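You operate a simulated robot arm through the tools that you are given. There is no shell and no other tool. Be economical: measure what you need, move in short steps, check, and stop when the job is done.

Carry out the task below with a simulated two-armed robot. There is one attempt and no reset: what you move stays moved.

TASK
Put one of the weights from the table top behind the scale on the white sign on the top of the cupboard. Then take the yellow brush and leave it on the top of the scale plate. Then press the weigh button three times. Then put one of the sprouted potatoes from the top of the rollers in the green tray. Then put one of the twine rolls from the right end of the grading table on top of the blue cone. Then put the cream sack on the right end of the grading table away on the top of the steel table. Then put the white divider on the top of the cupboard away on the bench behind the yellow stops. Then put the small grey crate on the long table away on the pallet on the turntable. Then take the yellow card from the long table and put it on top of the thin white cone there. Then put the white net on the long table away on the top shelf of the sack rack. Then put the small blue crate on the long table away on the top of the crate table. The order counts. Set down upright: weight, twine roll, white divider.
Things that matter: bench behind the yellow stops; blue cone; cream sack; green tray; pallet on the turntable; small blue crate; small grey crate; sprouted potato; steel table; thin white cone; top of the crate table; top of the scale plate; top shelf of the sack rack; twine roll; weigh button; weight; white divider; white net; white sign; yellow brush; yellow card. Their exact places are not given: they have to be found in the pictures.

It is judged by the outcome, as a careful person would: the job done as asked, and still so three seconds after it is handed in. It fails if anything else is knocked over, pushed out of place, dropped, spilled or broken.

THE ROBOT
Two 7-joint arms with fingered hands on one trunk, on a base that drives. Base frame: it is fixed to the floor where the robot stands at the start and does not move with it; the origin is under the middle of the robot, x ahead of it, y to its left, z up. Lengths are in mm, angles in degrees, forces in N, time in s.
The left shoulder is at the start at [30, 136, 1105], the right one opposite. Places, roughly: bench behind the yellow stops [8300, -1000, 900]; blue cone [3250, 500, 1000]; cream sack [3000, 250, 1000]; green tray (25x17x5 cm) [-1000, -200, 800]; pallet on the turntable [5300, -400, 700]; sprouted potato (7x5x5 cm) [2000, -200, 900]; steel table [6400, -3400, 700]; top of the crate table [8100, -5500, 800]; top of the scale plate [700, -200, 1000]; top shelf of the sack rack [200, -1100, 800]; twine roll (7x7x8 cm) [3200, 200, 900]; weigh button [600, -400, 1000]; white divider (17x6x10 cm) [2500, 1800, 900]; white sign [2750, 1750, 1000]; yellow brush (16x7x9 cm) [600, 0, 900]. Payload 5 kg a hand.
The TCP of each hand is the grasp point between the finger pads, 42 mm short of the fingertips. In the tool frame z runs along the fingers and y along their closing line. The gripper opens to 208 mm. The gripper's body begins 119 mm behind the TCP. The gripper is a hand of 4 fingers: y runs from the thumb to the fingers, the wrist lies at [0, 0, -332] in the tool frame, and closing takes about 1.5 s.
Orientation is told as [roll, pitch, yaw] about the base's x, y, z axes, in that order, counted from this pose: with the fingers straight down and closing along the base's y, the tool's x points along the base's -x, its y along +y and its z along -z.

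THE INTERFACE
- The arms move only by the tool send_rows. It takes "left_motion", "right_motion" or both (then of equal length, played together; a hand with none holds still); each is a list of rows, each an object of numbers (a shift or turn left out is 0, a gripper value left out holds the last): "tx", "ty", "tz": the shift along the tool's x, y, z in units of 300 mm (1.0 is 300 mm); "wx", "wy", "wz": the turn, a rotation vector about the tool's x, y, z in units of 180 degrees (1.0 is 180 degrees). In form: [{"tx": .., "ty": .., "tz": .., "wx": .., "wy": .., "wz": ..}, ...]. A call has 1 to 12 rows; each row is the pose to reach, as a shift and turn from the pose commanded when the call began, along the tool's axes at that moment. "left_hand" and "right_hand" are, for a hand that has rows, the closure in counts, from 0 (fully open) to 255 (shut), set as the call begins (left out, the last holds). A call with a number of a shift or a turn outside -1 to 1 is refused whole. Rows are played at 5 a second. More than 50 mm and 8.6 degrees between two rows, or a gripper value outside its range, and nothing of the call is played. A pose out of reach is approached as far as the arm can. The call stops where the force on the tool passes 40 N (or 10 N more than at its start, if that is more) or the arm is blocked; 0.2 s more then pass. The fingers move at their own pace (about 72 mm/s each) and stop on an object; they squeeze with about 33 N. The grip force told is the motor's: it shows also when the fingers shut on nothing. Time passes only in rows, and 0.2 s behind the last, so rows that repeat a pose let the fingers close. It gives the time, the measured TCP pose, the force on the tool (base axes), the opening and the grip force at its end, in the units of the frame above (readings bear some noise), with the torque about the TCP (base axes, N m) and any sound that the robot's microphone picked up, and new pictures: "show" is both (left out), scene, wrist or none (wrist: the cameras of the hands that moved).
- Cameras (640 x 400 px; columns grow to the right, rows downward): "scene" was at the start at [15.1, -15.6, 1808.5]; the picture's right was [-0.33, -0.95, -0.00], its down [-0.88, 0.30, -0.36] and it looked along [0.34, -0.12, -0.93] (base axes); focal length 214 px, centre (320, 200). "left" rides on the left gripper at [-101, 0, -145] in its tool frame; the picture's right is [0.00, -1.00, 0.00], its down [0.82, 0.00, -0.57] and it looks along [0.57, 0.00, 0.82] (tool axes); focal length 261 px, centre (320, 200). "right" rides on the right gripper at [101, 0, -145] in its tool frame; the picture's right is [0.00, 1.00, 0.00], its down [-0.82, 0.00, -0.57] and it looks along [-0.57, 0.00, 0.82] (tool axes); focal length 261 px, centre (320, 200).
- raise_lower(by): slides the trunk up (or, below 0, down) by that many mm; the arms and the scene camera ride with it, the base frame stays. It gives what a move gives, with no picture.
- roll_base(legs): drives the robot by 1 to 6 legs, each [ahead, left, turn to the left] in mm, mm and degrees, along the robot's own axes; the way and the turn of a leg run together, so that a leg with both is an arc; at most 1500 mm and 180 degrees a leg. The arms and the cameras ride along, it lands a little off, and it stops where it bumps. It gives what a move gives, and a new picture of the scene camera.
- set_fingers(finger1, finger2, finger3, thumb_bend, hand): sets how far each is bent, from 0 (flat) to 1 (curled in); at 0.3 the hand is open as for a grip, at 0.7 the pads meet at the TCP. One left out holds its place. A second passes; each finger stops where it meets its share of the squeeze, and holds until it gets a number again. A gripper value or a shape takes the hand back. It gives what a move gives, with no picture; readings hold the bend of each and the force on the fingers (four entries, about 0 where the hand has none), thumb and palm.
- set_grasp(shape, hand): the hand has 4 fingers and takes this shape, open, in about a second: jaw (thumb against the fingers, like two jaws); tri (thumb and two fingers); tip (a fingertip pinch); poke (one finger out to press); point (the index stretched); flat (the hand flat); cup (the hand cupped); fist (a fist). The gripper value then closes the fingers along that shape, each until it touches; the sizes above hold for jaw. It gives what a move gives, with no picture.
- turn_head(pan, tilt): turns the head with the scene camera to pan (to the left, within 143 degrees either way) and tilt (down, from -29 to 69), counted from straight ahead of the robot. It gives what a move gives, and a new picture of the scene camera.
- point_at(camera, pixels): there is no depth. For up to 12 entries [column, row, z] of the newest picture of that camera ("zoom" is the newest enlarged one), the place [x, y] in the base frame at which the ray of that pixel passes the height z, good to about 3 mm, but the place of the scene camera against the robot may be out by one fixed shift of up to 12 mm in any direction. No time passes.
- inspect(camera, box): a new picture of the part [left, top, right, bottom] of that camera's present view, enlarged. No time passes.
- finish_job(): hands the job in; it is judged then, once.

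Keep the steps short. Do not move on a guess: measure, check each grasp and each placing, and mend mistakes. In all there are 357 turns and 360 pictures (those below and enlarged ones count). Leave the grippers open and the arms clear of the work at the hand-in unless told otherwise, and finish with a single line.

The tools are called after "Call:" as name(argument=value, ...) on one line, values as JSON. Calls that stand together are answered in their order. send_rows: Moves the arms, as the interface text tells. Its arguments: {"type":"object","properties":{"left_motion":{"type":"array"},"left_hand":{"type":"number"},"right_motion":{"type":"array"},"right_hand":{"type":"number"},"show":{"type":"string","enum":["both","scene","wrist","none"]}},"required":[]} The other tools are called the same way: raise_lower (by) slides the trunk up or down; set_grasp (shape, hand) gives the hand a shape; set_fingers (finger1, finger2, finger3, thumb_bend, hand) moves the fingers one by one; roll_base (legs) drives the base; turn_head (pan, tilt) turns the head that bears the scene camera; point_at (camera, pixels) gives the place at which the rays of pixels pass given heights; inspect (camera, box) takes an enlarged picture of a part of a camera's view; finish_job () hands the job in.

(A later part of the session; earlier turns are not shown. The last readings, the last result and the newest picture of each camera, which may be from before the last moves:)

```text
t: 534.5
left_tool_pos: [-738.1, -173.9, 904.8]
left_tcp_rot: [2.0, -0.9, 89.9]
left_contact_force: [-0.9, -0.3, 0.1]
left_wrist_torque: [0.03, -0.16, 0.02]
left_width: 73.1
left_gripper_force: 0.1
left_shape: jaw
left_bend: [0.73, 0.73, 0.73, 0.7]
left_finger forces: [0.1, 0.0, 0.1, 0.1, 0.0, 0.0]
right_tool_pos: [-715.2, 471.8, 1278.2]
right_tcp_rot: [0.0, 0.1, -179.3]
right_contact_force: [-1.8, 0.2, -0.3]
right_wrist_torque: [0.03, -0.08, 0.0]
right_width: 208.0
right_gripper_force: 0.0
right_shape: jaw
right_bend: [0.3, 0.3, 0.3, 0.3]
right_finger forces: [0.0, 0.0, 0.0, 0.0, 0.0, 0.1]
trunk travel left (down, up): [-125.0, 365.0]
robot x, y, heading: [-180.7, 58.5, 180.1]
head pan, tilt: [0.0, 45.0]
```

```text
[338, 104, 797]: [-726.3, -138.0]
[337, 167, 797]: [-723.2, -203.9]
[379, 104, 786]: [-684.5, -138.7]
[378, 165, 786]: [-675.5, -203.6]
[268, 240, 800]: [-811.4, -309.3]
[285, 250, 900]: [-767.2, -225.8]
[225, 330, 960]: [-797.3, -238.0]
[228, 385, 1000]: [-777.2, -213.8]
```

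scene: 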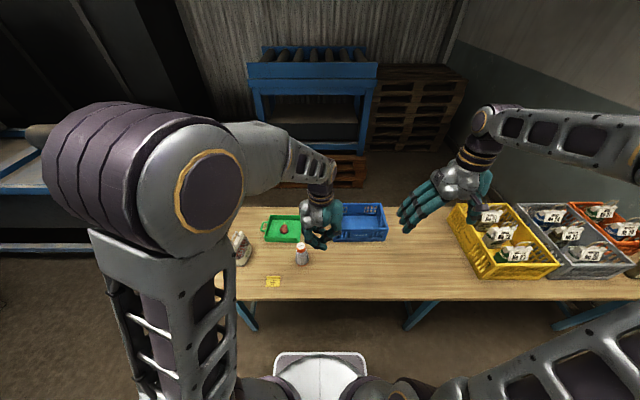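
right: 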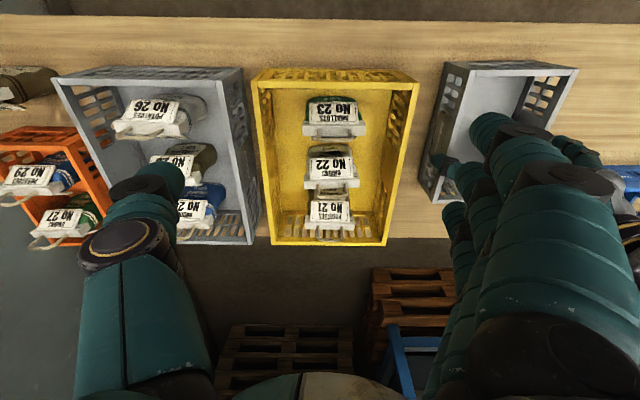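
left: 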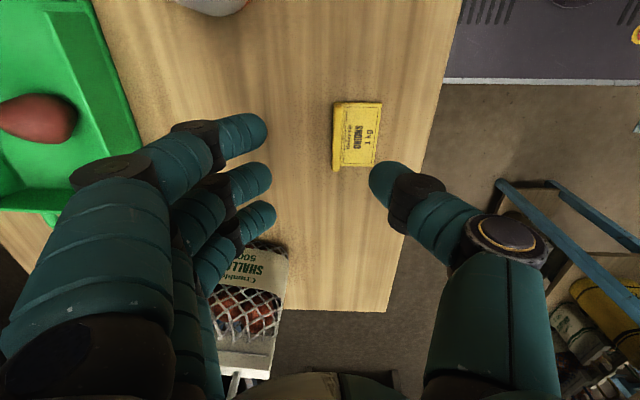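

Call:
send_rows(left_motion=[{"ty": -0.043, "tx": -0.01}, {"ty": -0.043, "tx": -0.01, "tz": 0.1}, {"ty": -0.043, "tx": -0.01, "tz": 0.2}, {"ty": -0.043, "tx": -0.01, "tz": 0.235}], left_hand=185, show="wrist")

```text
t: 535.5
left_tool_pos: [-724.7, -169.3, 835.9]
left_tcp_rot: [2.0, -0.9, 90.0]
left_contact_force: [0.3, -1.3, 0.2]
left_wrist_torque: [0.01, -0.04, -0.02]
left_width: 57.7
left_gripper_force: 0.0
left_shape: jaw
left_bend: [0.73, 0.73, 0.73, 0.7]
left_finger forces: [0.1, 0.0, 0.1, 0.1, 0.1, 0.0]
right_tool_pos: [-714.3, 471.8, 1279.8]
right_tcp_rot: [-0.1, 0.1, -179.3]
right_contact_force: [-0.9, -0.9, -0.9]
right_wrist_torque: [-0.01, 0.0, -0.02]
right_width: 207.8
right_gripper_force: 0.2
right_shape: jaw
right_bend: [0.3, 0.3, 0.3, 0.3]
right_finger forces: [0.0, 0.1, 0.1, 0.1, 0.0, 0.1]
trunk travel left (down, up): [-125.0, 365.0]
robot x, y, heading: [-182.6, 58.1, 179.7]
head pan, tilt: [0.0, 45.0]
```

left: 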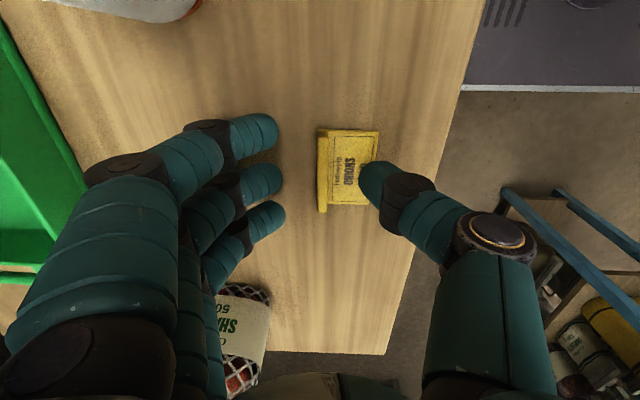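

Call:
send_rows(left_motion=[{"tz": 0.01}, {"tz": 0.02}], show="none")

Call:
send_rows(left_motion=[{"tz": 0.004}, {"tz": 0.008}, {"tz": 0.012}], show="none")

```text
t: 536.1
left_tool_pos: [-725.1, -169.0, 829.6]
left_tcp_rot: [2.2, -0.9, 89.9]
left_contact_force: [0.5, -0.1, 0.1]
left_wrist_torque: [-0.01, 0.01, 0.0]
left_width: 57.7
left_gripper_force: 0.0
left_shape: jaw
left_bend: [0.73, 0.73, 0.73, 0.7]
left_finger forces: [0.1, 0.0, 0.1, 0.1, 0.0, 0.0]
right_tool_pos: [-713.5, 471.8, 1280.3]
right_tcp_rot: [0.0, 0.1, -179.3]
right_contact_force: [-0.4, 0.2, 0.5]
right_wrist_torque: [-0.02, 0.02, -0.01]
right_width: 207.8
right_gripper_force: 0.0
right_shape: jaw
right_bend: [0.3, 0.3, 0.3, 0.3]
right_finger forces: [0.1, 0.0, 0.0, 0.1, 0.1, 0.0]
trunk travel left (down, up): [-125.0, 365.0]
robot x, y, heading: [-181.3, 63.5, 180.0]
head pan, tilt: [0.0, 45.0]
```

```text
t: 536.9
left_tool_pos: [-725.5, -169.7, 826.9]
left_tcp_rot: [1.9, -0.9, 89.9]
left_contact_force: [-0.6, -0.3, 1.7]
left_wrist_torque: [0.05, -0.12, -0.02]
left_width: 57.5
left_gripper_force: 0.0
left_shape: jaw
left_bend: [0.73, 0.73, 0.73, 0.7]
left_finger forces: [0.1, 0.0, 0.1, 0.0, 1.4, 0.0]
right_tool_pos: [-713.4, 471.6, 1279.4]
right_tcp_rot: [0.0, 0.0, -179.3]
right_contact_force: [0.4, 0.0, 0.4]
right_wrist_torque: [0.0, 0.0, 0.03]
right_width: 208.0
right_gripper_force: 0.0
right_shape: jaw
right_bend: [0.3, 0.3, 0.3, 0.3]
right_finger forces: [0.0, 0.1, 0.0, 0.1, 0.0, 0.0]
trunk travel left (down, up): [-125.0, 365.0]
robot x, y, heading: [-182.1, 62.1, 179.9]
head pan, tilt: [0.0, 45.0]
```

Thumb just touches the plate. Close and lift.

Call:
send_rows(left_motion=[{"tz": -0.003}, {"tz": -0.003}, {"tz": -0.003}, {"tz": -0.003}, {"tz": -0.003}, {"tz": -0.003}, {"tz": -0.003}], left_hand=255, show="none")

Call:
send_rows(left_motion=[{"tz": -0.05}, {"tz": -0.15}, {"tz": -0.3}, {"tz": -0.45}, {"tz": -0.6}], show="wrist")

Call:
inspect(camera="scene", box=[230, 170, 350, 300])

```text
t: 538.5
left_tool_pos: [-724.5, -169.0, 827.3]
left_tcp_rot: [2.2, -1.0, 90.0]
left_contact_force: [-0.7, 0.1, 5.2]
left_wrist_torque: [-0.09, -0.21, -0.02]
left_width: 25.7
left_gripper_force: 33.1
left_shape: jaw
left_bend: [0.7, 0.7, 0.7, 0.7]
left_finger forces: [8.9, 9.7, 10.2, 0.0, 28.3, 0.0]
right_tool_pos: [-713.7, 472.0, 1279.9]
right_tcp_rot: [0.0, 0.0, -179.3]
right_contact_force: [-0.1, 0.4, -0.2]
right_wrist_torque: [0.0, 0.02, 0.02]
right_width: 207.7
right_gripper_force: 0.2
right_shape: jaw
right_bend: [0.3, 0.3, 0.3, 0.3]
right_finger forces: [0.0, 0.1, 0.1, 0.1, 0.0, 0.0]
trunk travel left (down, up): [-125.0, 365.0]
robot x, y, heading: [-184.8, 61.3, 179.7]
head pan, tilt: [0.0, 45.0]
```

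```text
t: 539.7
left_tool_pos: [-716.8, -172.0, 1008.7]
left_tcp_rot: [2.0, -1.0, 89.9]
left_contact_force: [2.0, 0.6, 0.1]
left_wrist_torque: [0.0, 0.12, 0.03]
left_width: 25.3
left_gripper_force: 33.5
left_shape: jaw
left_bend: [0.7, 0.7, 0.7, 0.7]
left_finger forces: [9.1, 9.5, 9.6, 0.1, 28.3, 0.1]
right_tool_pos: [-711.3, 470.8, 1280.5]
right_tcp_rot: [0.1, -0.1, -179.3]
right_contact_force: [1.3, 0.4, 0.2]
right_wrist_torque: [0.01, 0.14, 0.0]
right_width: 207.8
right_gripper_force: 0.0
right_shape: jaw
right_bend: [0.3, 0.3, 0.3, 0.3]
right_finger forces: [0.0, 0.1, 0.0, 0.0, 0.1, 0.1]
trunk travel left (down, up): [-125.0, 365.0]
robot x, y, heading: [-182.8, 61.4, 179.8]
head pan, tilt: [0.0, 45.0]
```

left: 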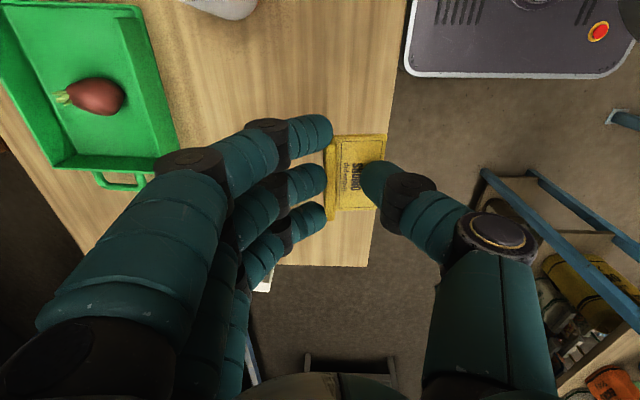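

```text
3.08 times, centred on (290, 235) of scene
```

zoom: 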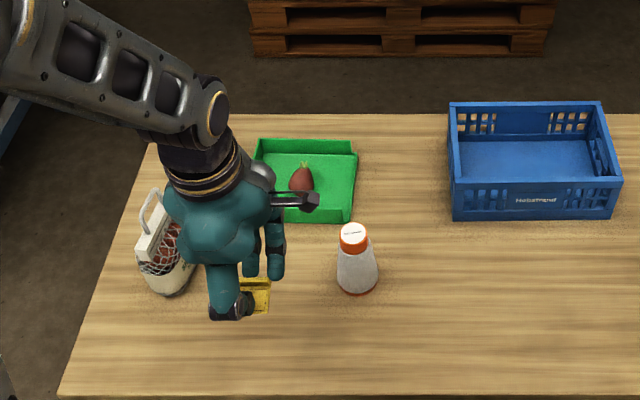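

Card held flat. Move it near the cone and measure the cone's cap.

Call:
send_rows(left_motion=[{"tx": -0.05, "ty": 0.12}, {"tx": -0.1, "ty": 0.24}, {"tx": -0.15, "ty": 0.36}, {"tx": -0.207, "ty": 0.483}], show="wrist")

Call:
inspect(camera="scene", box=[270, 210, 330, 270])

```text
t: 540.7
left_tool_pos: [-864.7, -110.3, 1013.2]
left_tcp_rot: [2.0, -0.9, 90.0]
left_contact_force: [-0.6, -0.8, -0.5]
left_wrist_torque: [0.01, -0.01, 0.03]
left_width: 25.2
left_gripper_force: 33.1
left_shape: jaw
left_bend: [0.7, 0.7, 0.7, 0.7]
left_finger forces: [8.9, 9.6, 9.5, 0.1, 27.9, 0.1]
right_tool_pos: [-714.6, 472.1, 1277.5]
right_tcp_rot: [0.1, 0.2, -179.3]
right_contact_force: [-0.5, 0.6, -0.6]
right_wrist_torque: [-0.04, -0.08, -0.01]
right_width: 207.9
right_gripper_force: 0.1
right_shape: jaw
right_bend: [0.3, 0.3, 0.3, 0.3]
right_finger forces: [0.0, 0.0, 0.1, 0.1, 0.0, 0.0]
trunk travel left (down, up): [-125.0, 365.0]
robot x, y, heading: [-183.7, 62.2, 180.1]
head pan, tilt: [0.0, 45.0]
```

left: 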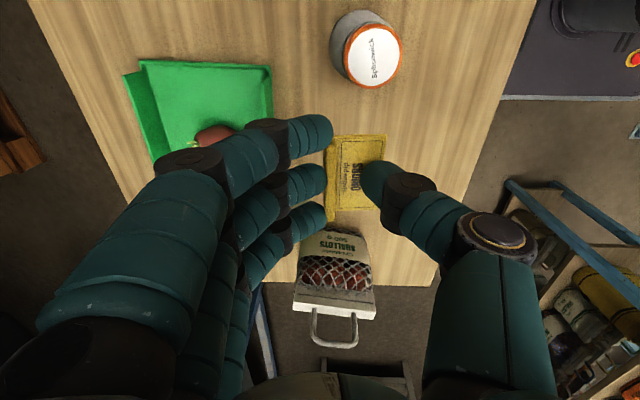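

```text
6.67 times, centred on (300, 240) of scene
```

zoom: 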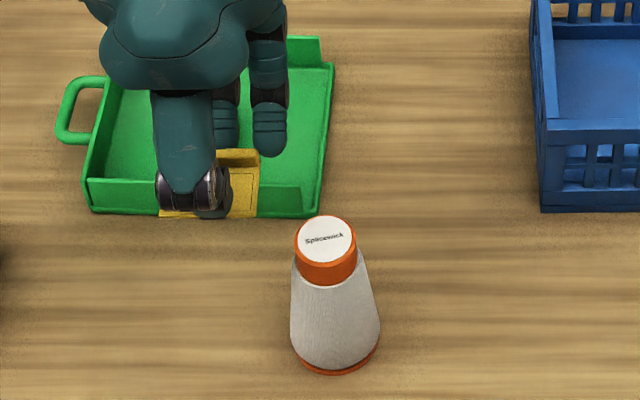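

Call:
point_at(camera="left", pixels=[[374, 56, 900], [374, 56, 930], [357, 175, 975], [387, 137, 972], [327, 205, 980], [330, 137, 980], [383, 210, 972]])

Call:
point_at(camera="scene", pixels=[[300.75, 246, 900], [300.75, 246, 930]])

```text
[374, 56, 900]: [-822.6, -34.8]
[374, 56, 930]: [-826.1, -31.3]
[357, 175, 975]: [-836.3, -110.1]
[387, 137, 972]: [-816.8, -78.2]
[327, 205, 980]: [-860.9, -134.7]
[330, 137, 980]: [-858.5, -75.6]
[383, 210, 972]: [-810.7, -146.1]
```

```text
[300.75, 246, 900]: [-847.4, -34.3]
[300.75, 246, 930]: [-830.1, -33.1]
```

Cap centre ≈ (-827,-31), z≈915–936. Move the card over it.

Call:
send_rows(left_motion=[{"tx": -0.13, "ty": -0.016}, {"tx": -0.257, "ty": -0.033}], show="wrist")

Call:
inspect(camera="scene", box=[270, 210, 330, 270])

```text
t: 541.3
left_tool_pos: [-852.8, -33.7, 1014.6]
left_tcp_rot: [2.1, -1.0, 90.0]
left_contact_force: [0.4, 0.1, 0.5]
left_wrist_torque: [0.1, 0.06, 0.03]
left_width: 25.2
left_gripper_force: 33.4
left_shape: jaw
left_bend: [0.7, 0.7, 0.7, 0.7]
left_finger forces: [9.0, 9.3, 9.4, 0.0, 27.6, 0.0]
right_tool_pos: [-714.0, 470.1, 1279.8]
right_tcp_rot: [-0.1, -0.1, -179.2]
right_contact_force: [0.9, 0.5, 0.5]
right_wrist_torque: [-0.01, 0.03, 0.03]
right_width: 207.7
right_gripper_force: 0.1
right_shape: jaw
right_bend: [0.3, 0.3, 0.3, 0.3]
right_finger forces: [0.0, 0.0, 0.0, 0.0, 0.0, 0.1]
trunk travel left (down, up): [-125.0, 365.0]
robot x, y, heading: [-181.6, 61.9, 179.7]
head pan, tilt: [0.0, 45.0]
```

left: 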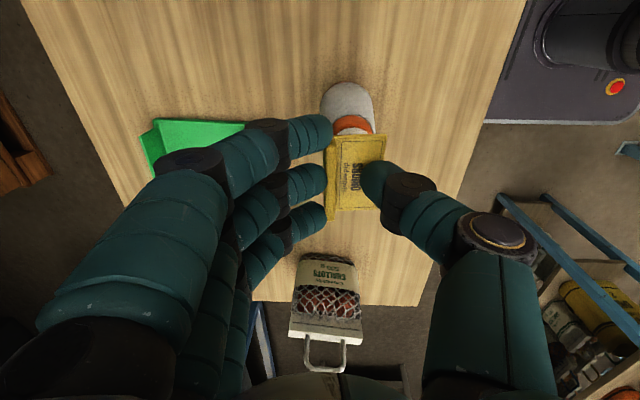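

```text
6.67 times, centred on (300, 240) of scene
```

zoom: 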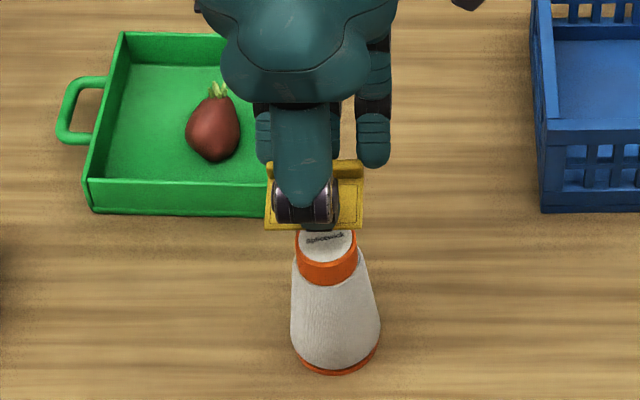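

Adjust 4 mm and lower in steps.

Call:
send_rows(left_motion=[{"tx": -0.013, "tz": 0.04}, {"tx": -0.013, "tz": 0.08}], show="none")

Call:
send_rows(left_motion=[{"tz": 0.015}, {"tz": 0.03}, {"tz": 0.04}], show="none")

Call:
inspect(camera="scene", box=[270, 210, 330, 270])

```text
t: 541.9
left_tool_pos: [-854.7, -29.4, 990.6]
left_tcp_rot: [2.0, -0.9, 90.0]
left_contact_force: [0.2, -0.5, 0.7]
left_wrist_torque: [0.04, 0.02, -0.03]
left_width: 25.4
left_gripper_force: 33.2
left_shape: jaw
left_bend: [0.7, 0.7, 0.7, 0.7]
left_finger forces: [9.1, 9.5, 9.3, 0.0, 27.7, 0.0]
right_tool_pos: [-713.3, 471.0, 1279.4]
right_tcp_rot: [0.1, 0.0, -179.3]
right_contact_force: [-0.1, -0.6, 0.8]
right_wrist_torque: [0.06, -0.01, -0.01]
right_width: 207.8
right_gripper_force: 0.0
right_shape: jaw
right_bend: [0.3, 0.3, 0.3, 0.3]
right_finger forces: [0.0, 0.0, 0.0, 0.0, 0.1, 0.1]
trunk travel left (down, up): [-125.0, 365.0]
robot x, y, heading: [-186.6, 61.9, 179.7]
head pan, tilt: [0.0, 45.0]
```

```text
t: 542.7
left_tool_pos: [-854.9, -27.2, 978.3]
left_tcp_rot: [2.1, -0.9, 89.9]
left_contact_force: [0.4, -0.9, 0.0]
left_wrist_torque: [-0.01, -0.03, -0.01]
left_width: 25.3
left_gripper_force: 33.0
left_shape: jaw
left_bend: [0.7, 0.7, 0.7, 0.7]
left_finger forces: [9.0, 9.4, 9.3, 0.1, 27.6, 0.1]
right_tool_pos: [-714.2, 471.6, 1279.9]
right_tcp_rot: [0.0, 0.0, -179.3]
right_contact_force: [0.7, -0.1, 0.9]
right_wrist_torque: [0.01, -0.04, -0.03]
right_width: 208.0
right_gripper_force: 0.1
right_shape: jaw
right_bend: [0.3, 0.3, 0.3, 0.3]
right_finger forces: [0.1, 0.1, 0.0, 0.0, 0.1, 0.0]
trunk travel left (down, up): [-125.0, 365.0]
robot x, y, heading: [-183.6, 63.9, 180.0]
head pan, tilt: [0.0, 45.0]
```

```text
6.67 times, centred on (300, 240) of scene
```

zoom: 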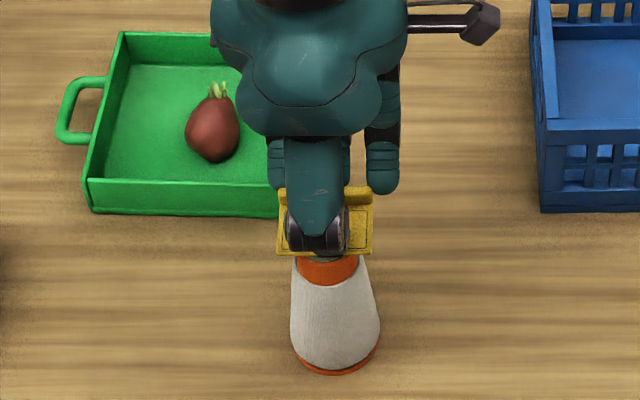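

Call:
send_rows(left_motion=[{"tz": 0.01}, {"tz": 0.02}, {"tz": 0.03}], show="none")

Call:
send_rows(left_motion=[{"tz": 0.01}, {"tz": 0.02}, {"tz": 0.025}], show="none")

```text
t: 543.5
left_tool_pos: [-853.4, -27.5, 970.4]
left_tcp_rot: [2.1, -0.9, 89.9]
left_contact_force: [1.6, -1.0, 13.5]
left_wrist_torque: [-0.22, -0.68, -0.02]
left_width: 25.5
left_gripper_force: 33.4
left_shape: jaw
left_bend: [0.7, 0.7, 0.7, 0.7]
left_finger forces: [9.1, 9.6, 10.1, 0.0, 28.8, 0.0]
right_tool_pos: [-712.2, 471.7, 1280.0]
right_tcp_rot: [0.0, -0.2, -179.2]
right_contact_force: [0.1, 0.3, 0.2]
right_wrist_torque: [-0.01, 0.03, 0.0]
right_width: 207.7
right_gripper_force: 0.0
right_shape: jaw
right_bend: [0.3, 0.3, 0.3, 0.3]
right_finger forces: [0.0, 0.0, 0.0, 0.0, 0.0, 0.0]
trunk travel left (down, up): [-125.0, 365.0]
robot x, y, heading: [-180.1, 58.0, 179.9]
head pan, tilt: [0.0, 45.0]
```

```text
t: 544.0
left_tool_pos: [-855.7, -26.9, 968.9]
left_tcp_rot: [2.3, -1.0, 89.9]
left_contact_force: [7.2, -2.2, 26.2]
left_wrist_torque: [-0.18, -1.73, -0.07]
left_width: 27.0
left_gripper_force: 32.7
left_shape: jaw
left_bend: [0.7, 0.7, 0.7, 0.7]
left_finger forces: [8.7, 9.4, 9.6, 0.1, 48.9, 0.0]
right_tool_pos: [-714.1, 470.5, 1279.5]
right_tcp_rot: [-0.1, -0.1, -179.2]
right_contact_force: [-0.5, -0.1, 0.0]
right_wrist_torque: [0.01, -0.1, 0.0]
right_width: 207.6
right_gripper_force: 0.0
right_shape: jaw
right_bend: [0.3, 0.3, 0.3, 0.3]
right_finger forces: [0.0, 0.0, 0.1, 0.0, 0.0, 0.0]
trunk travel left (down, up): [-125.0, 365.0]
robot x, y, heading: [-179.5, 58.6, 179.8]
head pan, tilt: [0.0, 45.0]
stopped in row 2 (left hand): the force on the tool passed its limit (the readings are from after the stop); the commanded pose is now the measured one
```

Cap at 926. Ease up, fine-shift to centre the mass, lower to a light touch, view.

Call:
send_rows(left_motion=[{"tz": -0.02}, {"tz": -0.02, "tx": 0.016, "ty": -0.017}, {"tz": -0.01, "tx": 0.016, "ty": -0.017}, {"tz": -0.004, "tx": 0.016, "ty": -0.017}], show="wrist")

Call:
inspect(camera="scene", box=[270, 210, 330, 270])

```text
t: 545.0
left_tool_pos: [-852.2, -32.1, 970.5]
left_tcp_rot: [2.4, -0.9, 89.9]
left_contact_force: [2.4, -1.3, 23.2]
left_wrist_torque: [-0.27, -1.25, -0.09]
left_width: 26.0
left_gripper_force: 33.1
left_shape: jaw
left_bend: [0.7, 0.7, 0.7, 0.7]
left_finger forces: [9.9, 10.7, 10.3, 0.1, 38.3, 0.0]
right_tool_pos: [-711.3, 471.4, 1281.3]
right_tcp_rot: [0.0, -0.1, -179.3]
right_contact_force: [0.3, 0.0, -0.1]
right_wrist_torque: [0.02, 0.03, -0.02]
right_width: 208.0
right_gripper_force: 0.0
right_shape: jaw
right_bend: [0.3, 0.3, 0.3, 0.3]
right_finger forces: [0.0, 0.1, 0.0, 0.1, 0.0, 0.1]
trunk travel left (down, up): [-125.0, 365.0]
robot x, y, heading: [-177.0, 61.9, 179.8]
head pan, tilt: [0.0, 45.0]
```

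left: 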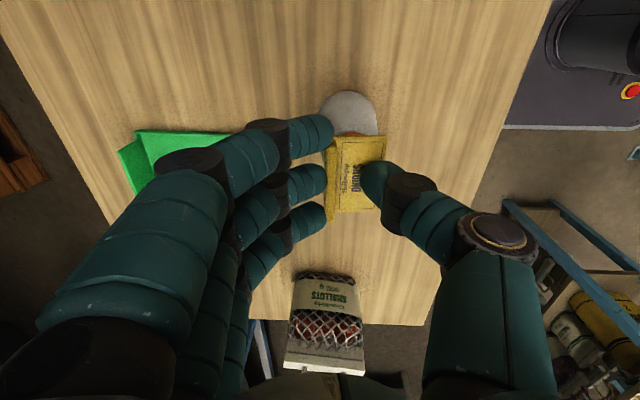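

```text
6.67 times, centred on (300, 240) of scene
```

zoom: 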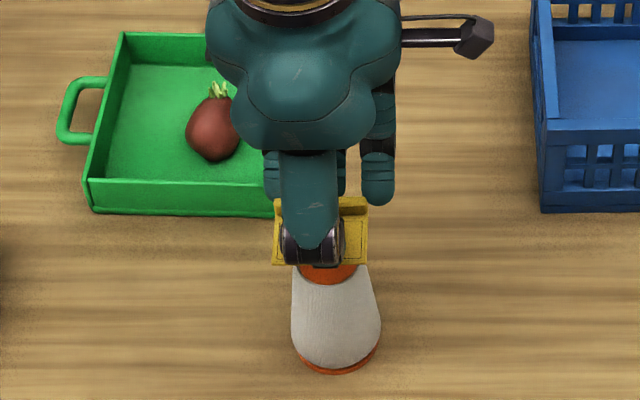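

Ease the pressure, then open slightly and look.

Call:
send_rows(left_motion=[{"tz": -0.006}, {"tz": -0.008}], show="none")

Call:
send_rows(left_motion=[{"tz": 0}, {"tz": 0}, {"tz": 0}, {"tz": 0}], left_hand=190, show="none")

Call:
inspect(camera="scene", box=[270, 210, 330, 270])

```text
t: 545.6
left_tool_pos: [-851.6, -32.5, 969.0]
left_tcp_rot: [2.2, -0.8, 89.9]
left_contact_force: [-0.4, 0.9, 4.8]
left_wrist_torque: [0.02, -0.16, 0.01]
left_width: 25.5
left_gripper_force: 33.3
left_shape: jaw
left_bend: [0.7, 0.7, 0.7, 0.7]
left_finger forces: [9.2, 10.5, 9.5, 0.0, 29.0, 0.0]
right_tool_pos: [-712.4, 471.8, 1279.9]
right_tcp_rot: [0.0, 0.1, -179.4]
right_contact_force: [0.8, 1.0, 0.2]
right_wrist_torque: [-0.02, 0.02, 0.02]
right_width: 207.7
right_gripper_force: 0.1
right_shape: jaw
right_bend: [0.3, 0.3, 0.3, 0.3]
right_finger forces: [0.0, 0.1, 0.0, 0.0, 0.0, 0.1]
trunk travel left (down, up): [-125.0, 365.0]
robot x, y, heading: [-180.7, 63.2, 179.8]
head pan, tilt: [0.0, 45.0]
```

```text
t: 546.6
left_tool_pos: [-851.3, -33.3, 969.2]
left_tcp_rot: [2.2, -1.1, 89.8]
left_contact_force: [0.1, -0.4, 0.3]
left_wrist_torque: [-0.01, 0.03, -0.02]
left_width: 52.5
left_gripper_force: 0.1
left_shape: jaw
left_bend: [0.73, 0.73, 0.73, 0.7]
left_finger forces: [0.0, 0.0, 0.0, 0.0, 0.0, 0.1]
right_tool_pos: [-713.5, 472.1, 1280.6]
right_tcp_rot: [0.0, 0.0, -179.3]
right_contact_force: [-0.2, -0.8, 0.6]
right_wrist_torque: [-0.01, -0.01, -0.04]
right_width: 207.8
right_gripper_force: 0.0
right_shape: jaw
right_bend: [0.3, 0.3, 0.3, 0.3]
right_finger forces: [0.0, 0.0, 0.1, 0.0, 0.0, 0.0]
trunk travel left (down, up): [-125.0, 365.0]
robot x, y, heading: [-185.0, 63.1, 180.0]
head pan, tilt: [0.0, 45.0]
```

```text
6.67 times, centred on (300, 240) of scene
```

zoom: 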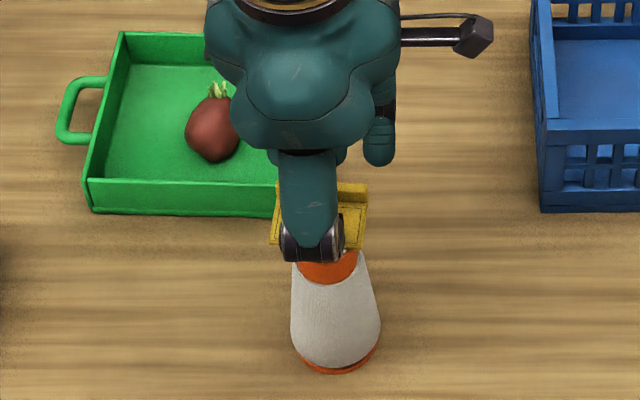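

The card seems shifted backward; look with the wrist camera.

Call:
inspect(camera="left", box=[260, 80, 420, 240])

```text
2.50 times, centred on (340, 160) of left
```

zoom: 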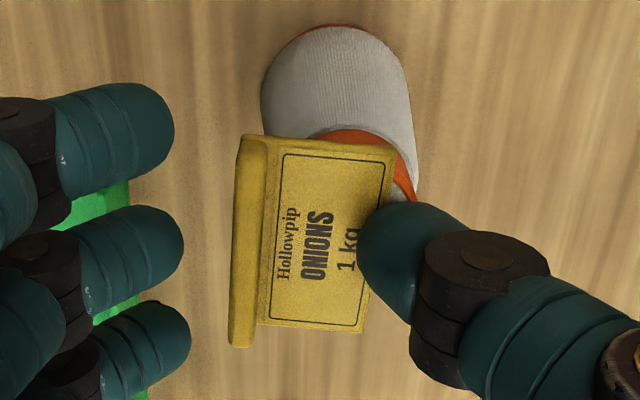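

Call:
point_at(camera="zoom", pixels=[[245, 140, 930], [397, 148, 930], [362, 330, 930], [240, 345, 930], [417, 190, 926], [350, 128, 926], [262, 105, 850], [408, 90, 850]])

```text
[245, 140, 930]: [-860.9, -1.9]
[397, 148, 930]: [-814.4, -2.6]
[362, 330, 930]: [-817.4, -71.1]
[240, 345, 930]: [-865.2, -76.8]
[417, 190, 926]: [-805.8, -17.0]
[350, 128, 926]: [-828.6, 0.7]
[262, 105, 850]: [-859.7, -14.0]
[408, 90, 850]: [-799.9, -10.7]
```

The card lies ~17 mm off the cap's centre. Re-grip, lift 3 mm, shift (+11,+13) and set down again.

Call:
send_rows(left_motion=[{"tz": 0}, {"tz": 0}, {"tz": 0}, {"tz": 0}, {"tz": 0}], left_hand=255, show="none")

Call:
send_rows(left_motion=[{"tz": -0.02}, {"tz": -0.04}, {"tz": -0.04}], show="none")

Call:
inspect(camera="left", box=[260, 80, 420, 240])

Call:
point_at(camera="zoom", pixels=[[245, 140, 937], [397, 148, 937], [362, 330, 937], [240, 345, 937], [320, 200, 937]])

```text
t: 547.8
left_tool_pos: [-852.4, -32.2, 970.8]
left_tcp_rot: [2.2, -1.0, 89.9]
left_contact_force: [0.4, -0.7, 3.9]
left_wrist_torque: [-0.08, -0.12, 0.01]
left_width: 25.8
left_gripper_force: 33.7
left_shape: jaw
left_bend: [0.72, 0.73, 0.73, 0.7]
left_finger forces: [8.2, 10.0, 10.3, 0.0, 27.7, 0.0]
right_tool_pos: [-713.1, 471.8, 1279.3]
right_tcp_rot: [0.0, 0.0, -179.3]
right_contact_force: [0.9, 0.4, -0.5]
right_wrist_torque: [0.03, 0.04, 0.0]
right_width: 208.0
right_gripper_force: 0.0
right_shape: jaw
right_bend: [0.3, 0.3, 0.3, 0.3]
right_finger forces: [0.1, 0.0, 0.1, 0.1, 0.0, 0.1]
trunk travel left (down, up): [-125.0, 365.0]
robot x, y, heading: [-180.3, 57.7, 180.0]
head pan, tilt: [0.0, 45.0]
```

```text
t: 548.6
left_tool_pos: [-852.1, -31.9, 983.1]
left_tcp_rot: [2.3, -1.0, 89.9]
left_contact_force: [-0.4, 0.1, -0.2]
left_wrist_torque: [-0.02, 0.0, -0.03]
left_width: 25.4
left_gripper_force: 33.3
left_shape: jaw
left_bend: [0.72, 0.73, 0.73, 0.7]
left_finger forces: [8.3, 9.8, 9.6, 0.0, 27.4, 0.1]
right_tool_pos: [-714.0, 471.8, 1279.6]
right_tcp_rot: [0.0, -0.1, -179.2]
right_contact_force: [-0.8, -0.3, 0.5]
right_wrist_torque: [0.01, 0.0, -0.02]
right_width: 207.9
right_gripper_force: 0.2
right_shape: jaw
right_bend: [0.3, 0.3, 0.3, 0.3]
right_finger forces: [0.1, 0.0, 0.1, 0.1, 0.1, 0.0]
trunk travel left (down, up): [-125.0, 365.0]
robot x, y, heading: [-182.8, 59.1, 179.6]
head pan, tilt: [0.0, 45.0]
```

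```text
2.50 times, centred on (340, 160) of left
```

zoom: 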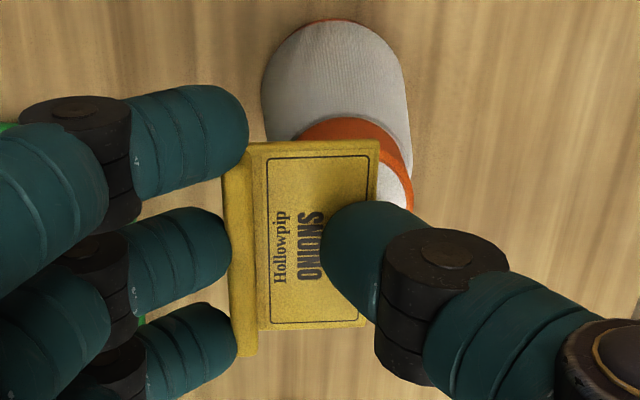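

```text
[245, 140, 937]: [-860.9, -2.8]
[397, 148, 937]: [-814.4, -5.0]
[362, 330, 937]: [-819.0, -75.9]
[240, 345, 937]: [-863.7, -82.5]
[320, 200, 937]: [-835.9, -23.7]
```

Card centre is now (-841,-40). Shift (+22,+17), lower to a light touch, and open in small increments.

Call:
send_rows(left_motion=[{"ty": -0.04, "tx": -0.03}, {"ty": -0.073, "tx": -0.057}, {"ty": -0.073, "tx": -0.057, "tz": 0.02}, {"ty": -0.073, "tx": -0.057, "tz": 0.037}], show="none")

Call:
send_rows(left_motion=[{"tz": 0.003}, {"tz": 0.006}], show="none")

```text
t: 549.6
left_tool_pos: [-828.3, -16.7, 970.3]
left_tcp_rot: [2.1, -0.9, 90.0]
left_contact_force: [1.0, 0.1, -0.2]
left_wrist_torque: [0.0, 0.01, 0.02]
left_width: 25.4
left_gripper_force: 33.0
left_shape: jaw
left_bend: [0.72, 0.73, 0.73, 0.7]
left_finger forces: [8.2, 9.7, 9.7, 0.0, 27.3, 0.0]
right_tool_pos: [-714.0, 470.9, 1279.7]
right_tcp_rot: [-0.1, 0.0, -179.3]
right_contact_force: [0.5, 0.3, 0.8]
right_wrist_torque: [0.0, -0.04, -0.01]
right_width: 207.9
right_gripper_force: 0.1
right_shape: jaw
right_bend: [0.3, 0.3, 0.3, 0.3]
right_finger forces: [0.1, 0.0, 0.1, 0.0, 0.0, 0.0]
trunk travel left (down, up): [-125.0, 365.0]
robot x, y, heading: [-185.6, 63.6, 180.0]
head pan, tilt: [0.0, 45.0]
```

```text
t: 550.2
left_tool_pos: [-828.9, -14.4, 969.6]
left_tcp_rot: [2.3, -0.9, 89.8]
left_contact_force: [2.3, -0.5, 12.2]
left_wrist_torque: [-0.23, -0.45, 0.0]
left_width: 25.7
left_gripper_force: 33.5
left_shape: jaw
left_bend: [0.72, 0.73, 0.73, 0.7]
left_finger forces: [8.3, 10.0, 10.8, 0.1, 29.9, 0.0]
right_tool_pos: [-713.8, 471.2, 1280.6]
right_tcp_rot: [0.0, 0.0, -179.3]
right_contact_force: [0.6, -0.1, -0.2]
right_wrist_torque: [-0.02, -0.01, 0.01]
right_width: 207.5
right_gripper_force: 0.1
right_shape: jaw
right_bend: [0.3, 0.3, 0.3, 0.3]
right_finger forces: [0.0, 0.1, 0.0, 0.1, 0.1, 0.0]
trunk travel left (down, up): [-125.0, 365.0]
robot x, y, heading: [-180.5, 63.0, 179.9]
head pan, tilt: [0.0, 45.0]
```

Touching (12 N). Ease 1 mm and open in steps.

Call:
send_rows(left_motion=[{"tz": -0.003}, {"tz": -0.003}, {"tz": -0.003}], left_hand=222, show="none")

Call:
send_rows(left_motion=[{"tz": 0}, {"tz": 0}, {"tz": 0}, {"tz": 0}], left_hand=185, show="none")

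Call:
inspect(camera="left", box=[260, 80, 420, 240])

Call:
inspect(camera="scene", box=[270, 210, 330, 270])

```text
t: 551.0
left_tool_pos: [-829.7, -14.9, 969.2]
left_tcp_rot: [2.2, -0.8, 89.9]
left_contact_force: [0.8, 0.2, 0.4]
left_wrist_torque: [0.03, -0.02, -0.03]
left_width: 27.1
left_gripper_force: 0.2
left_shape: jaw
left_bend: [0.72, 0.72, 0.72, 0.7]
left_finger forces: [0.1, 0.8, 0.1, 0.1, 1.0, 0.1]
right_tool_pos: [-714.0, 472.3, 1280.5]
right_tcp_rot: [-0.1, 0.0, -179.3]
right_contact_force: [0.6, 0.5, 0.2]
right_wrist_torque: [0.0, 0.01, 0.0]
right_width: 208.0
right_gripper_force: 0.1
right_shape: jaw
right_bend: [0.3, 0.3, 0.3, 0.3]
right_finger forces: [0.0, 0.1, 0.1, 0.0, 0.0, 0.1]
trunk travel left (down, up): [-125.0, 365.0]
robot x, y, heading: [-184.5, 62.0, 180.0]
head pan, tilt: [0.0, 45.0]
```

```text
t: 552.0
left_tool_pos: [-829.5, -14.8, 969.6]
left_tcp_rot: [2.2, -0.9, 90.0]
left_contact_force: [-0.1, 0.3, 0.9]
left_wrist_torque: [0.01, 0.0, 0.01]
left_width: 56.7
left_gripper_force: 0.0
left_shape: jaw
left_bend: [0.73, 0.73, 0.73, 0.7]
left_finger forces: [0.1, 0.0, 0.0, 0.0, 0.0, 0.0]
right_tool_pos: [-713.1, 471.8, 1280.9]
right_tcp_rot: [-0.1, 0.1, -179.3]
right_contact_force: [0.2, 0.5, -0.8]
right_wrist_torque: [0.04, 0.03, 0.0]
right_width: 207.5
right_gripper_force: 0.0
right_shape: jaw
right_bend: [0.3, 0.3, 0.3, 0.3]
right_finger forces: [0.0, 0.0, 0.0, 0.0, 0.0, 0.1]
trunk travel left (down, up): [-125.0, 365.0]
robot x, y, heading: [-181.7, 61.1, 179.9]
head pan, tilt: [0.0, 45.0]
```

```text
2.50 times, centred on (340, 160) of left
```

zoom: 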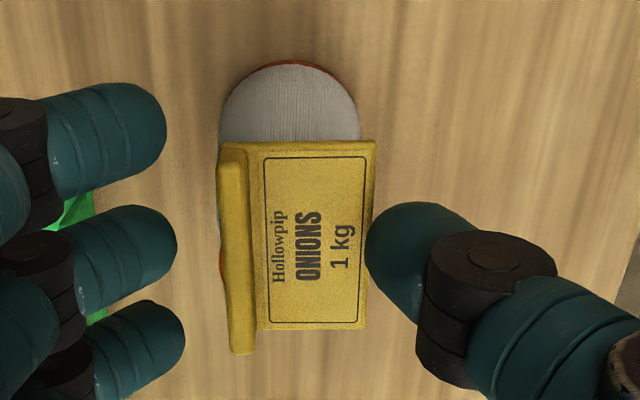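

```text
6.67 times, centred on (300, 240) of scene
```

zoom: 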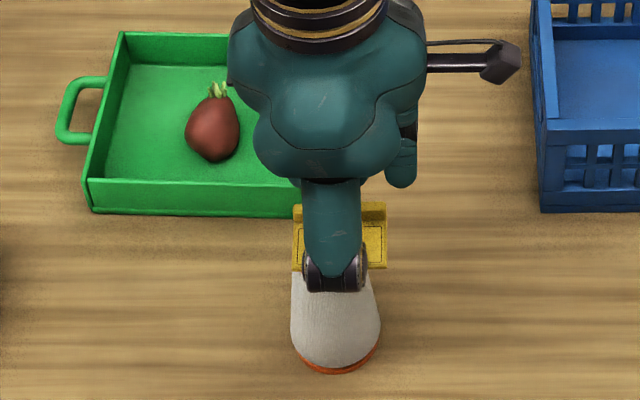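

The card now rests centred on the cap. Open a bit more and rise.

Call:
send_rows(left_motion=[{"tz": 0}, {"tz": 0}, {"tz": -0.02}, {"tz": -0.06}, {"tz": -0.15}, {"tz": -0.3}, {"tz": -0.45}, {"tz": -0.6}], left_hand=140, show="none")

Call:
inspect(camera="scene", box=[230, 190, 350, 290])

```text
t: 553.8
left_tool_pos: [-820.8, -17.8, 1150.4]
left_tcp_rot: [2.2, -1.0, 89.9]
left_contact_force: [1.0, -0.2, -0.2]
left_wrist_torque: [0.0, 0.11, 0.03]
left_width: 92.9
left_gripper_force: 0.1
left_shape: jaw
left_bend: [0.73, 0.73, 0.73, 0.7]
left_finger forces: [0.0, 0.0, 0.0, 0.0, 0.0, 0.0]
right_tool_pos: [-711.1, 472.1, 1280.3]
right_tcp_rot: [0.0, -0.1, -179.4]
right_contact_force: [1.2, -1.0, 0.0]
right_wrist_torque: [0.01, 0.06, 0.02]
right_width: 207.9
right_gripper_force: 0.0
right_shape: jaw
right_bend: [0.3, 0.3, 0.3, 0.3]
right_finger forces: [0.1, 0.0, 0.0, 0.0, 0.0, 0.0]
trunk travel left (down, up): [-125.0, 365.0]
robot x, y, heading: [-177.3, 62.8, 180.0]
head pan, tilt: [0.0, 45.0]
```

```text
4.00 times, centred on (290, 240) of scene
```

zoom: 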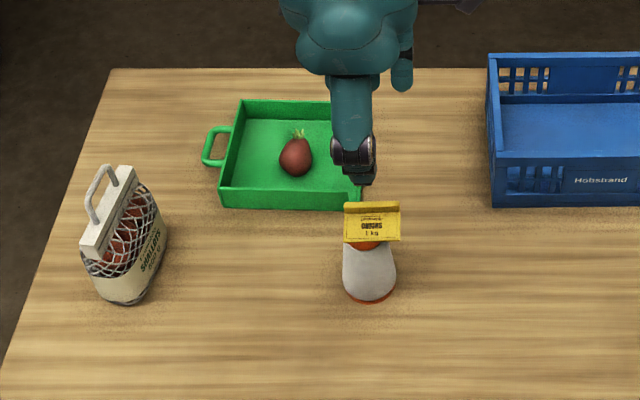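

Card done. Next the white net: measure its bar.

Call:
point_at(camera="zoom", pixels=[[84, 245, 930], [131, 172, 930], [84, 245, 960], [131, 172, 960], [125, 300, 783]])

Call:
send_rows(left_motion=[{"tx": 0.15}, {"tx": 0.3}, {"tx": 0.45}, {"tx": 0.6}, {"tx": 0.7}], show="wrist")

```text
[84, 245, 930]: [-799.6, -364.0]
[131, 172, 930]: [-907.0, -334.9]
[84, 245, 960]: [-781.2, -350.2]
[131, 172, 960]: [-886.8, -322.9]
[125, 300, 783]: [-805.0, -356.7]
```

```text
t: 555.0
left_tool_pos: [-824.0, -225.7, 1144.8]
left_tcp_rot: [2.2, -1.0, 89.8]
left_contact_force: [0.0, -0.3, 1.5]
left_wrist_torque: [-0.03, -0.03, 0.01]
left_width: 93.2
left_gripper_force: 0.0
left_shape: jaw
left_bend: [0.73, 0.73, 0.73, 0.7]
left_finger forces: [0.0, 0.1, 0.0, 0.0, 0.0, 0.0]
right_tool_pos: [-713.7, 471.5, 1279.1]
right_tcp_rot: [0.0, 0.0, -179.4]
right_contact_force: [1.1, -0.3, -0.6]
right_wrist_torque: [0.06, 0.01, -0.03]
right_width: 207.7
right_gripper_force: 0.0
right_shape: jaw
right_bend: [0.3, 0.3, 0.3, 0.3]
right_finger forces: [0.1, 0.1, 0.1, 0.0, 0.0, 0.1]
trunk travel left (down, up): [-125.0, 365.0]
robot x, y, heading: [-182.7, 60.3, 179.8]
head pan, tilt: [0.0, 45.0]
```

left: 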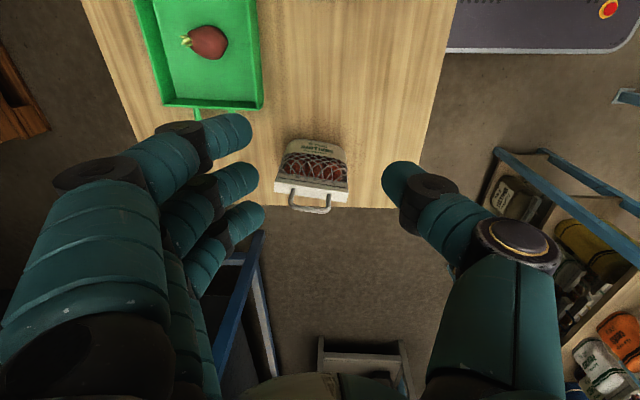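

Call:
point_at(camera="left", pixels=[[277, 183, 940], [347, 197, 940], [312, 190, 940], [312, 190, 960], [277, 183, 960], [347, 197, 960], [310, 210, 985]])

```text
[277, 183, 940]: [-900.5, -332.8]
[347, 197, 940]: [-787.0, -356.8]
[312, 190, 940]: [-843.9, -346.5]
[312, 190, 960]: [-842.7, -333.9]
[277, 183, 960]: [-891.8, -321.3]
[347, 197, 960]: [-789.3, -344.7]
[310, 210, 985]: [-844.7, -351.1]
```

Bar centre (-843,-342), top ≈946, angle -14°. Rotate and go above, descend to 975.

Call:
send_rows(left_motion=[{"tx": 0.04, "ty": 0.007, "wz": -0.042}, {"tx": 0.08, "ty": 0.014, "wz": -0.084}, {"tx": 0.12, "ty": 0.021, "wz": -0.126}, {"tx": 0.16, "ty": 0.028, "wz": -0.168}, {"tx": 0.2, "ty": 0.035, "wz": -0.21}, {"tx": 0.24, "ty": 0.042, "wz": -0.252}, {"tx": 0.28, "ty": 0.049, "wz": -0.294}, {"tx": 0.32, "ty": 0.056, "wz": -0.336}, {"tx": 0.36, "ty": 0.063, "wz": -0.378}, {"tx": 0.387, "ty": 0.063, "wz": -0.42}], left_hand=165, show="none")

Call:
send_rows(left_motion=[{"tz": 0.15}, {"tz": 0.3}, {"tz": 0.45}, {"tz": 0.56}], show="wrist")

```text
t: 557.2
left_tool_pos: [-842.2, -344.8, 1144.5]
left_tcp_rot: [-0.4, -2.3, 165.7]
left_contact_force: [-0.1, 0.5, -0.5]
left_wrist_torque: [0.0, 0.0, 0.0]
left_width: 74.1
left_gripper_force: 0.0
left_shape: jaw
left_bend: [0.73, 0.73, 0.73, 0.7]
left_finger forces: [0.1, 0.0, 0.0, 0.0, 0.0, 0.0]
right_tool_pos: [-714.2, 470.7, 1280.9]
right_tcp_rot: [0.0, 0.0, -179.3]
right_contact_force: [0.4, -0.5, 0.1]
right_wrist_torque: [0.02, 0.03, 0.0]
right_width: 207.8
right_gripper_force: 0.2
right_shape: jaw
right_bend: [0.3, 0.3, 0.3, 0.3]
right_finger forces: [0.0, 0.0, 0.1, 0.0, 0.0, 0.0]
trunk travel left (down, up): [-125.0, 365.0]
robot x, y, heading: [-180.7, 61.1, 179.7]
head pan, tilt: [0.0, 45.0]
```

```text
t: 558.2
left_tool_pos: [-849.6, -343.3, 976.3]
left_tcp_rot: [-0.4, -2.4, 165.5]
left_contact_force: [-0.8, -0.1, -0.1]
left_wrist_torque: [0.03, -0.06, 0.0]
left_width: 73.8
left_gripper_force: 0.2
left_shape: jaw
left_bend: [0.73, 0.73, 0.73, 0.7]
left_finger forces: [0.0, 0.1, 0.0, 0.0, 0.0, 0.0]
right_tool_pos: [-715.3, 471.6, 1279.1]
right_tcp_rot: [0.0, 0.0, -179.3]
right_contact_force: [-0.4, -0.1, 0.0]
right_wrist_torque: [0.02, -0.05, -0.01]
right_width: 207.7
right_gripper_force: 0.1
right_shape: jaw
right_bend: [0.3, 0.3, 0.3, 0.3]
right_finger forces: [0.0, 0.0, 0.1, 0.1, 0.0, 0.0]
trunk travel left (down, up): [-125.0, 365.0]
robot x, y, heading: [-183.4, 57.9, 179.7]
head pan, tilt: [0.0, 45.0]
```

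left: 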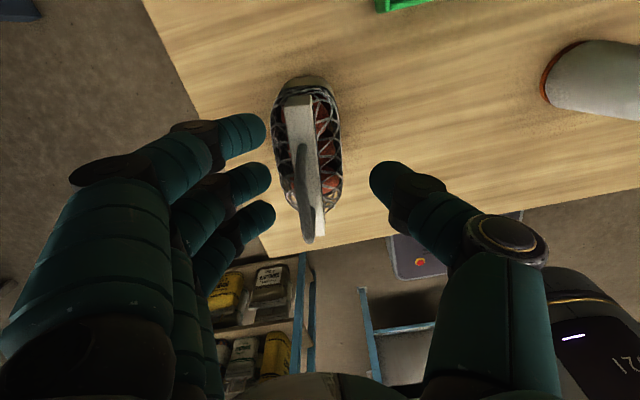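

Align slightly and descend to the bar, then close.

Call:
send_rows(left_motion=[{"tx": -0.03, "ty": 0.022, "wz": -0.03}, {"tx": -0.03, "ty": 0.022, "wz": -0.03, "tz": 0.05}, {"tx": -0.03, "ty": 0.022, "wz": -0.03, "tz": 0.1}], show="none")

Call:
send_rows(left_motion=[{"tz": 0}, {"tz": 0}, {"tz": 0}, {"tz": 0}, {"tz": 0}, {"tz": 0}], left_hand=255, show="none")

Call:
send_rows(left_motion=[{"tz": -0.04}, {"tz": -0.1}, {"tz": -0.2}, {"tz": -0.33}], show="both")

```text
t: 559.0
left_tool_pos: [-860.7, -344.9, 946.5]
left_tcp_rot: [-0.6, -2.2, 170.9]
left_contact_force: [-0.4, 0.1, 0.2]
left_wrist_torque: [-0.02, -0.04, -0.01]
left_width: 74.0
left_gripper_force: 0.0
left_shape: jaw
left_bend: [0.73, 0.73, 0.73, 0.7]
left_finger forces: [0.1, 0.1, 0.0, 0.0, 0.0, 0.1]
right_tool_pos: [-714.7, 472.0, 1279.0]
right_tcp_rot: [-0.1, 0.0, -179.3]
right_contact_force: [-0.4, 0.0, -0.9]
right_wrist_torque: [-0.02, -0.08, 0.0]
right_width: 208.0
right_gripper_force: 0.0
right_shape: jaw
right_bend: [0.3, 0.3, 0.3, 0.3]
right_finger forces: [0.1, 0.1, 0.0, 0.1, 0.1, 0.0]
trunk travel left (down, up): [-125.0, 365.0]
robot x, y, heading: [-182.1, 60.8, 180.1]
head pan, tilt: [0.0, 45.0]
```

```text
t: 560.4
left_tool_pos: [-860.1, -345.5, 947.7]
left_tcp_rot: [-0.6, -2.4, 170.8]
left_contact_force: [-0.6, -3.7, 4.3]
left_wrist_torque: [-0.99, -0.33, -0.23]
left_width: 17.5
left_gripper_force: 33.2
left_shape: jaw
left_bend: [0.72, 0.73, 0.73, 0.7]
left_finger forces: [9.1, 11.5, 13.8, 0.1, 26.6, 0.1]
right_tool_pos: [-713.5, 472.3, 1278.5]
right_tcp_rot: [0.1, 0.0, -179.3]
right_contact_force: [-0.1, 0.3, 0.6]
right_wrist_torque: [-0.04, 0.01, 0.02]
right_width: 207.9
right_gripper_force: 0.1
right_shape: jaw
right_bend: [0.3, 0.3, 0.3, 0.3]
right_finger forces: [0.0, 0.1, 0.0, 0.0, 0.0, 0.0]
trunk travel left (down, up): [-125.0, 365.0]
robot x, y, heading: [-182.2, 63.3, 179.8]
head pan, tilt: [0.0, 45.0]
```

```text
t: 561.4
left_tool_pos: [-855.6, -345.7, 1047.0]
left_tcp_rot: [-0.6, -2.3, 170.8]
left_contact_force: [0.7, 0.5, -4.8]
left_wrist_torque: [-0.04, 0.17, -0.06]
left_width: 16.6
left_gripper_force: 33.1
left_shape: jaw
left_bend: [0.72, 0.73, 0.73, 0.7]
left_finger forces: [10.8, 10.0, 8.3, 0.0, 27.6, 0.0]
right_tool_pos: [-713.1, 472.3, 1279.4]
right_tcp_rot: [-0.1, 0.0, -179.4]
right_contact_force: [0.6, 0.3, 0.2]
right_wrist_torque: [-0.05, 0.12, -0.01]
right_width: 207.6
right_gripper_force: 0.1
right_shape: jaw
right_bend: [0.3, 0.3, 0.3, 0.3]
right_finger forces: [0.0, 0.1, 0.1, 0.1, 0.0, 0.1]
trunk travel left (down, up): [-125.0, 365.0]
robot x, y, heading: [-183.8, 63.9, 180.0]
head pan, tilt: [0.0, 45.0]
```

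scene: 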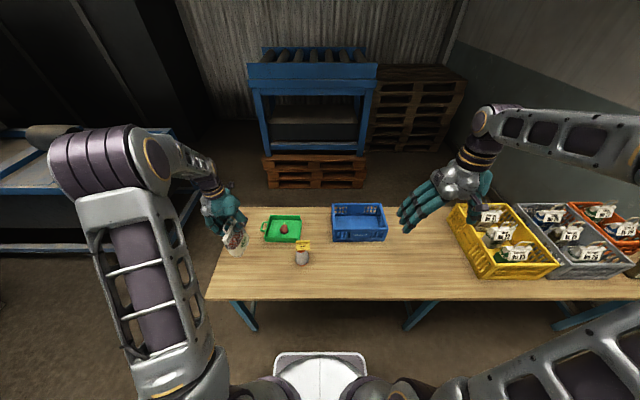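
left: 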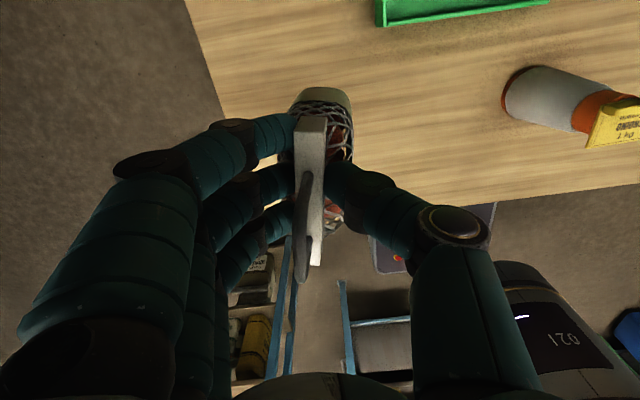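

Net held. Look toward the sack rack before planning the move.

Call:
turn_head(pan=108, tilt=40)

```text
t: 563.3
left_tool_pos: [-856.2, -346.5, 1047.1]
left_tcp_rot: [-0.5, -2.3, 170.9]
left_contact_force: [0.1, 0.0, -4.6]
left_wrist_torque: [0.08, 0.05, -0.01]
left_width: 16.4
left_gripper_force: 32.8
left_shape: jaw
left_bend: [0.72, 0.73, 0.73, 0.7]
left_finger forces: [10.9, 10.1, 8.1, 0.0, 27.7, 0.1]
right_tool_pos: [-713.3, 471.9, 1279.6]
right_tcp_rot: [0.1, 0.1, -179.3]
right_contact_force: [0.5, 0.2, 0.4]
right_wrist_torque: [0.04, 0.01, 0.02]
right_width: 207.6
right_gripper_force: 0.1
right_shape: jaw
right_bend: [0.3, 0.3, 0.3, 0.3]
right_finger forces: [0.0, 0.1, 0.1, 0.0, 0.0, 0.0]
trunk travel left (down, up): [-125.0, 365.0]
robot x, y, heading: [-183.9, 62.3, 180.0]
head pan, tilt: [108.0, 40.0]
```

scene: 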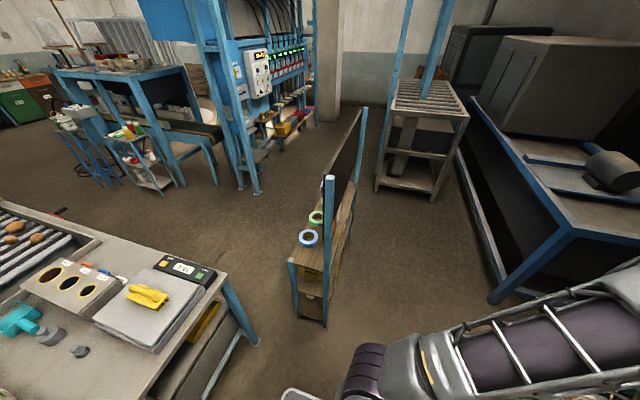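

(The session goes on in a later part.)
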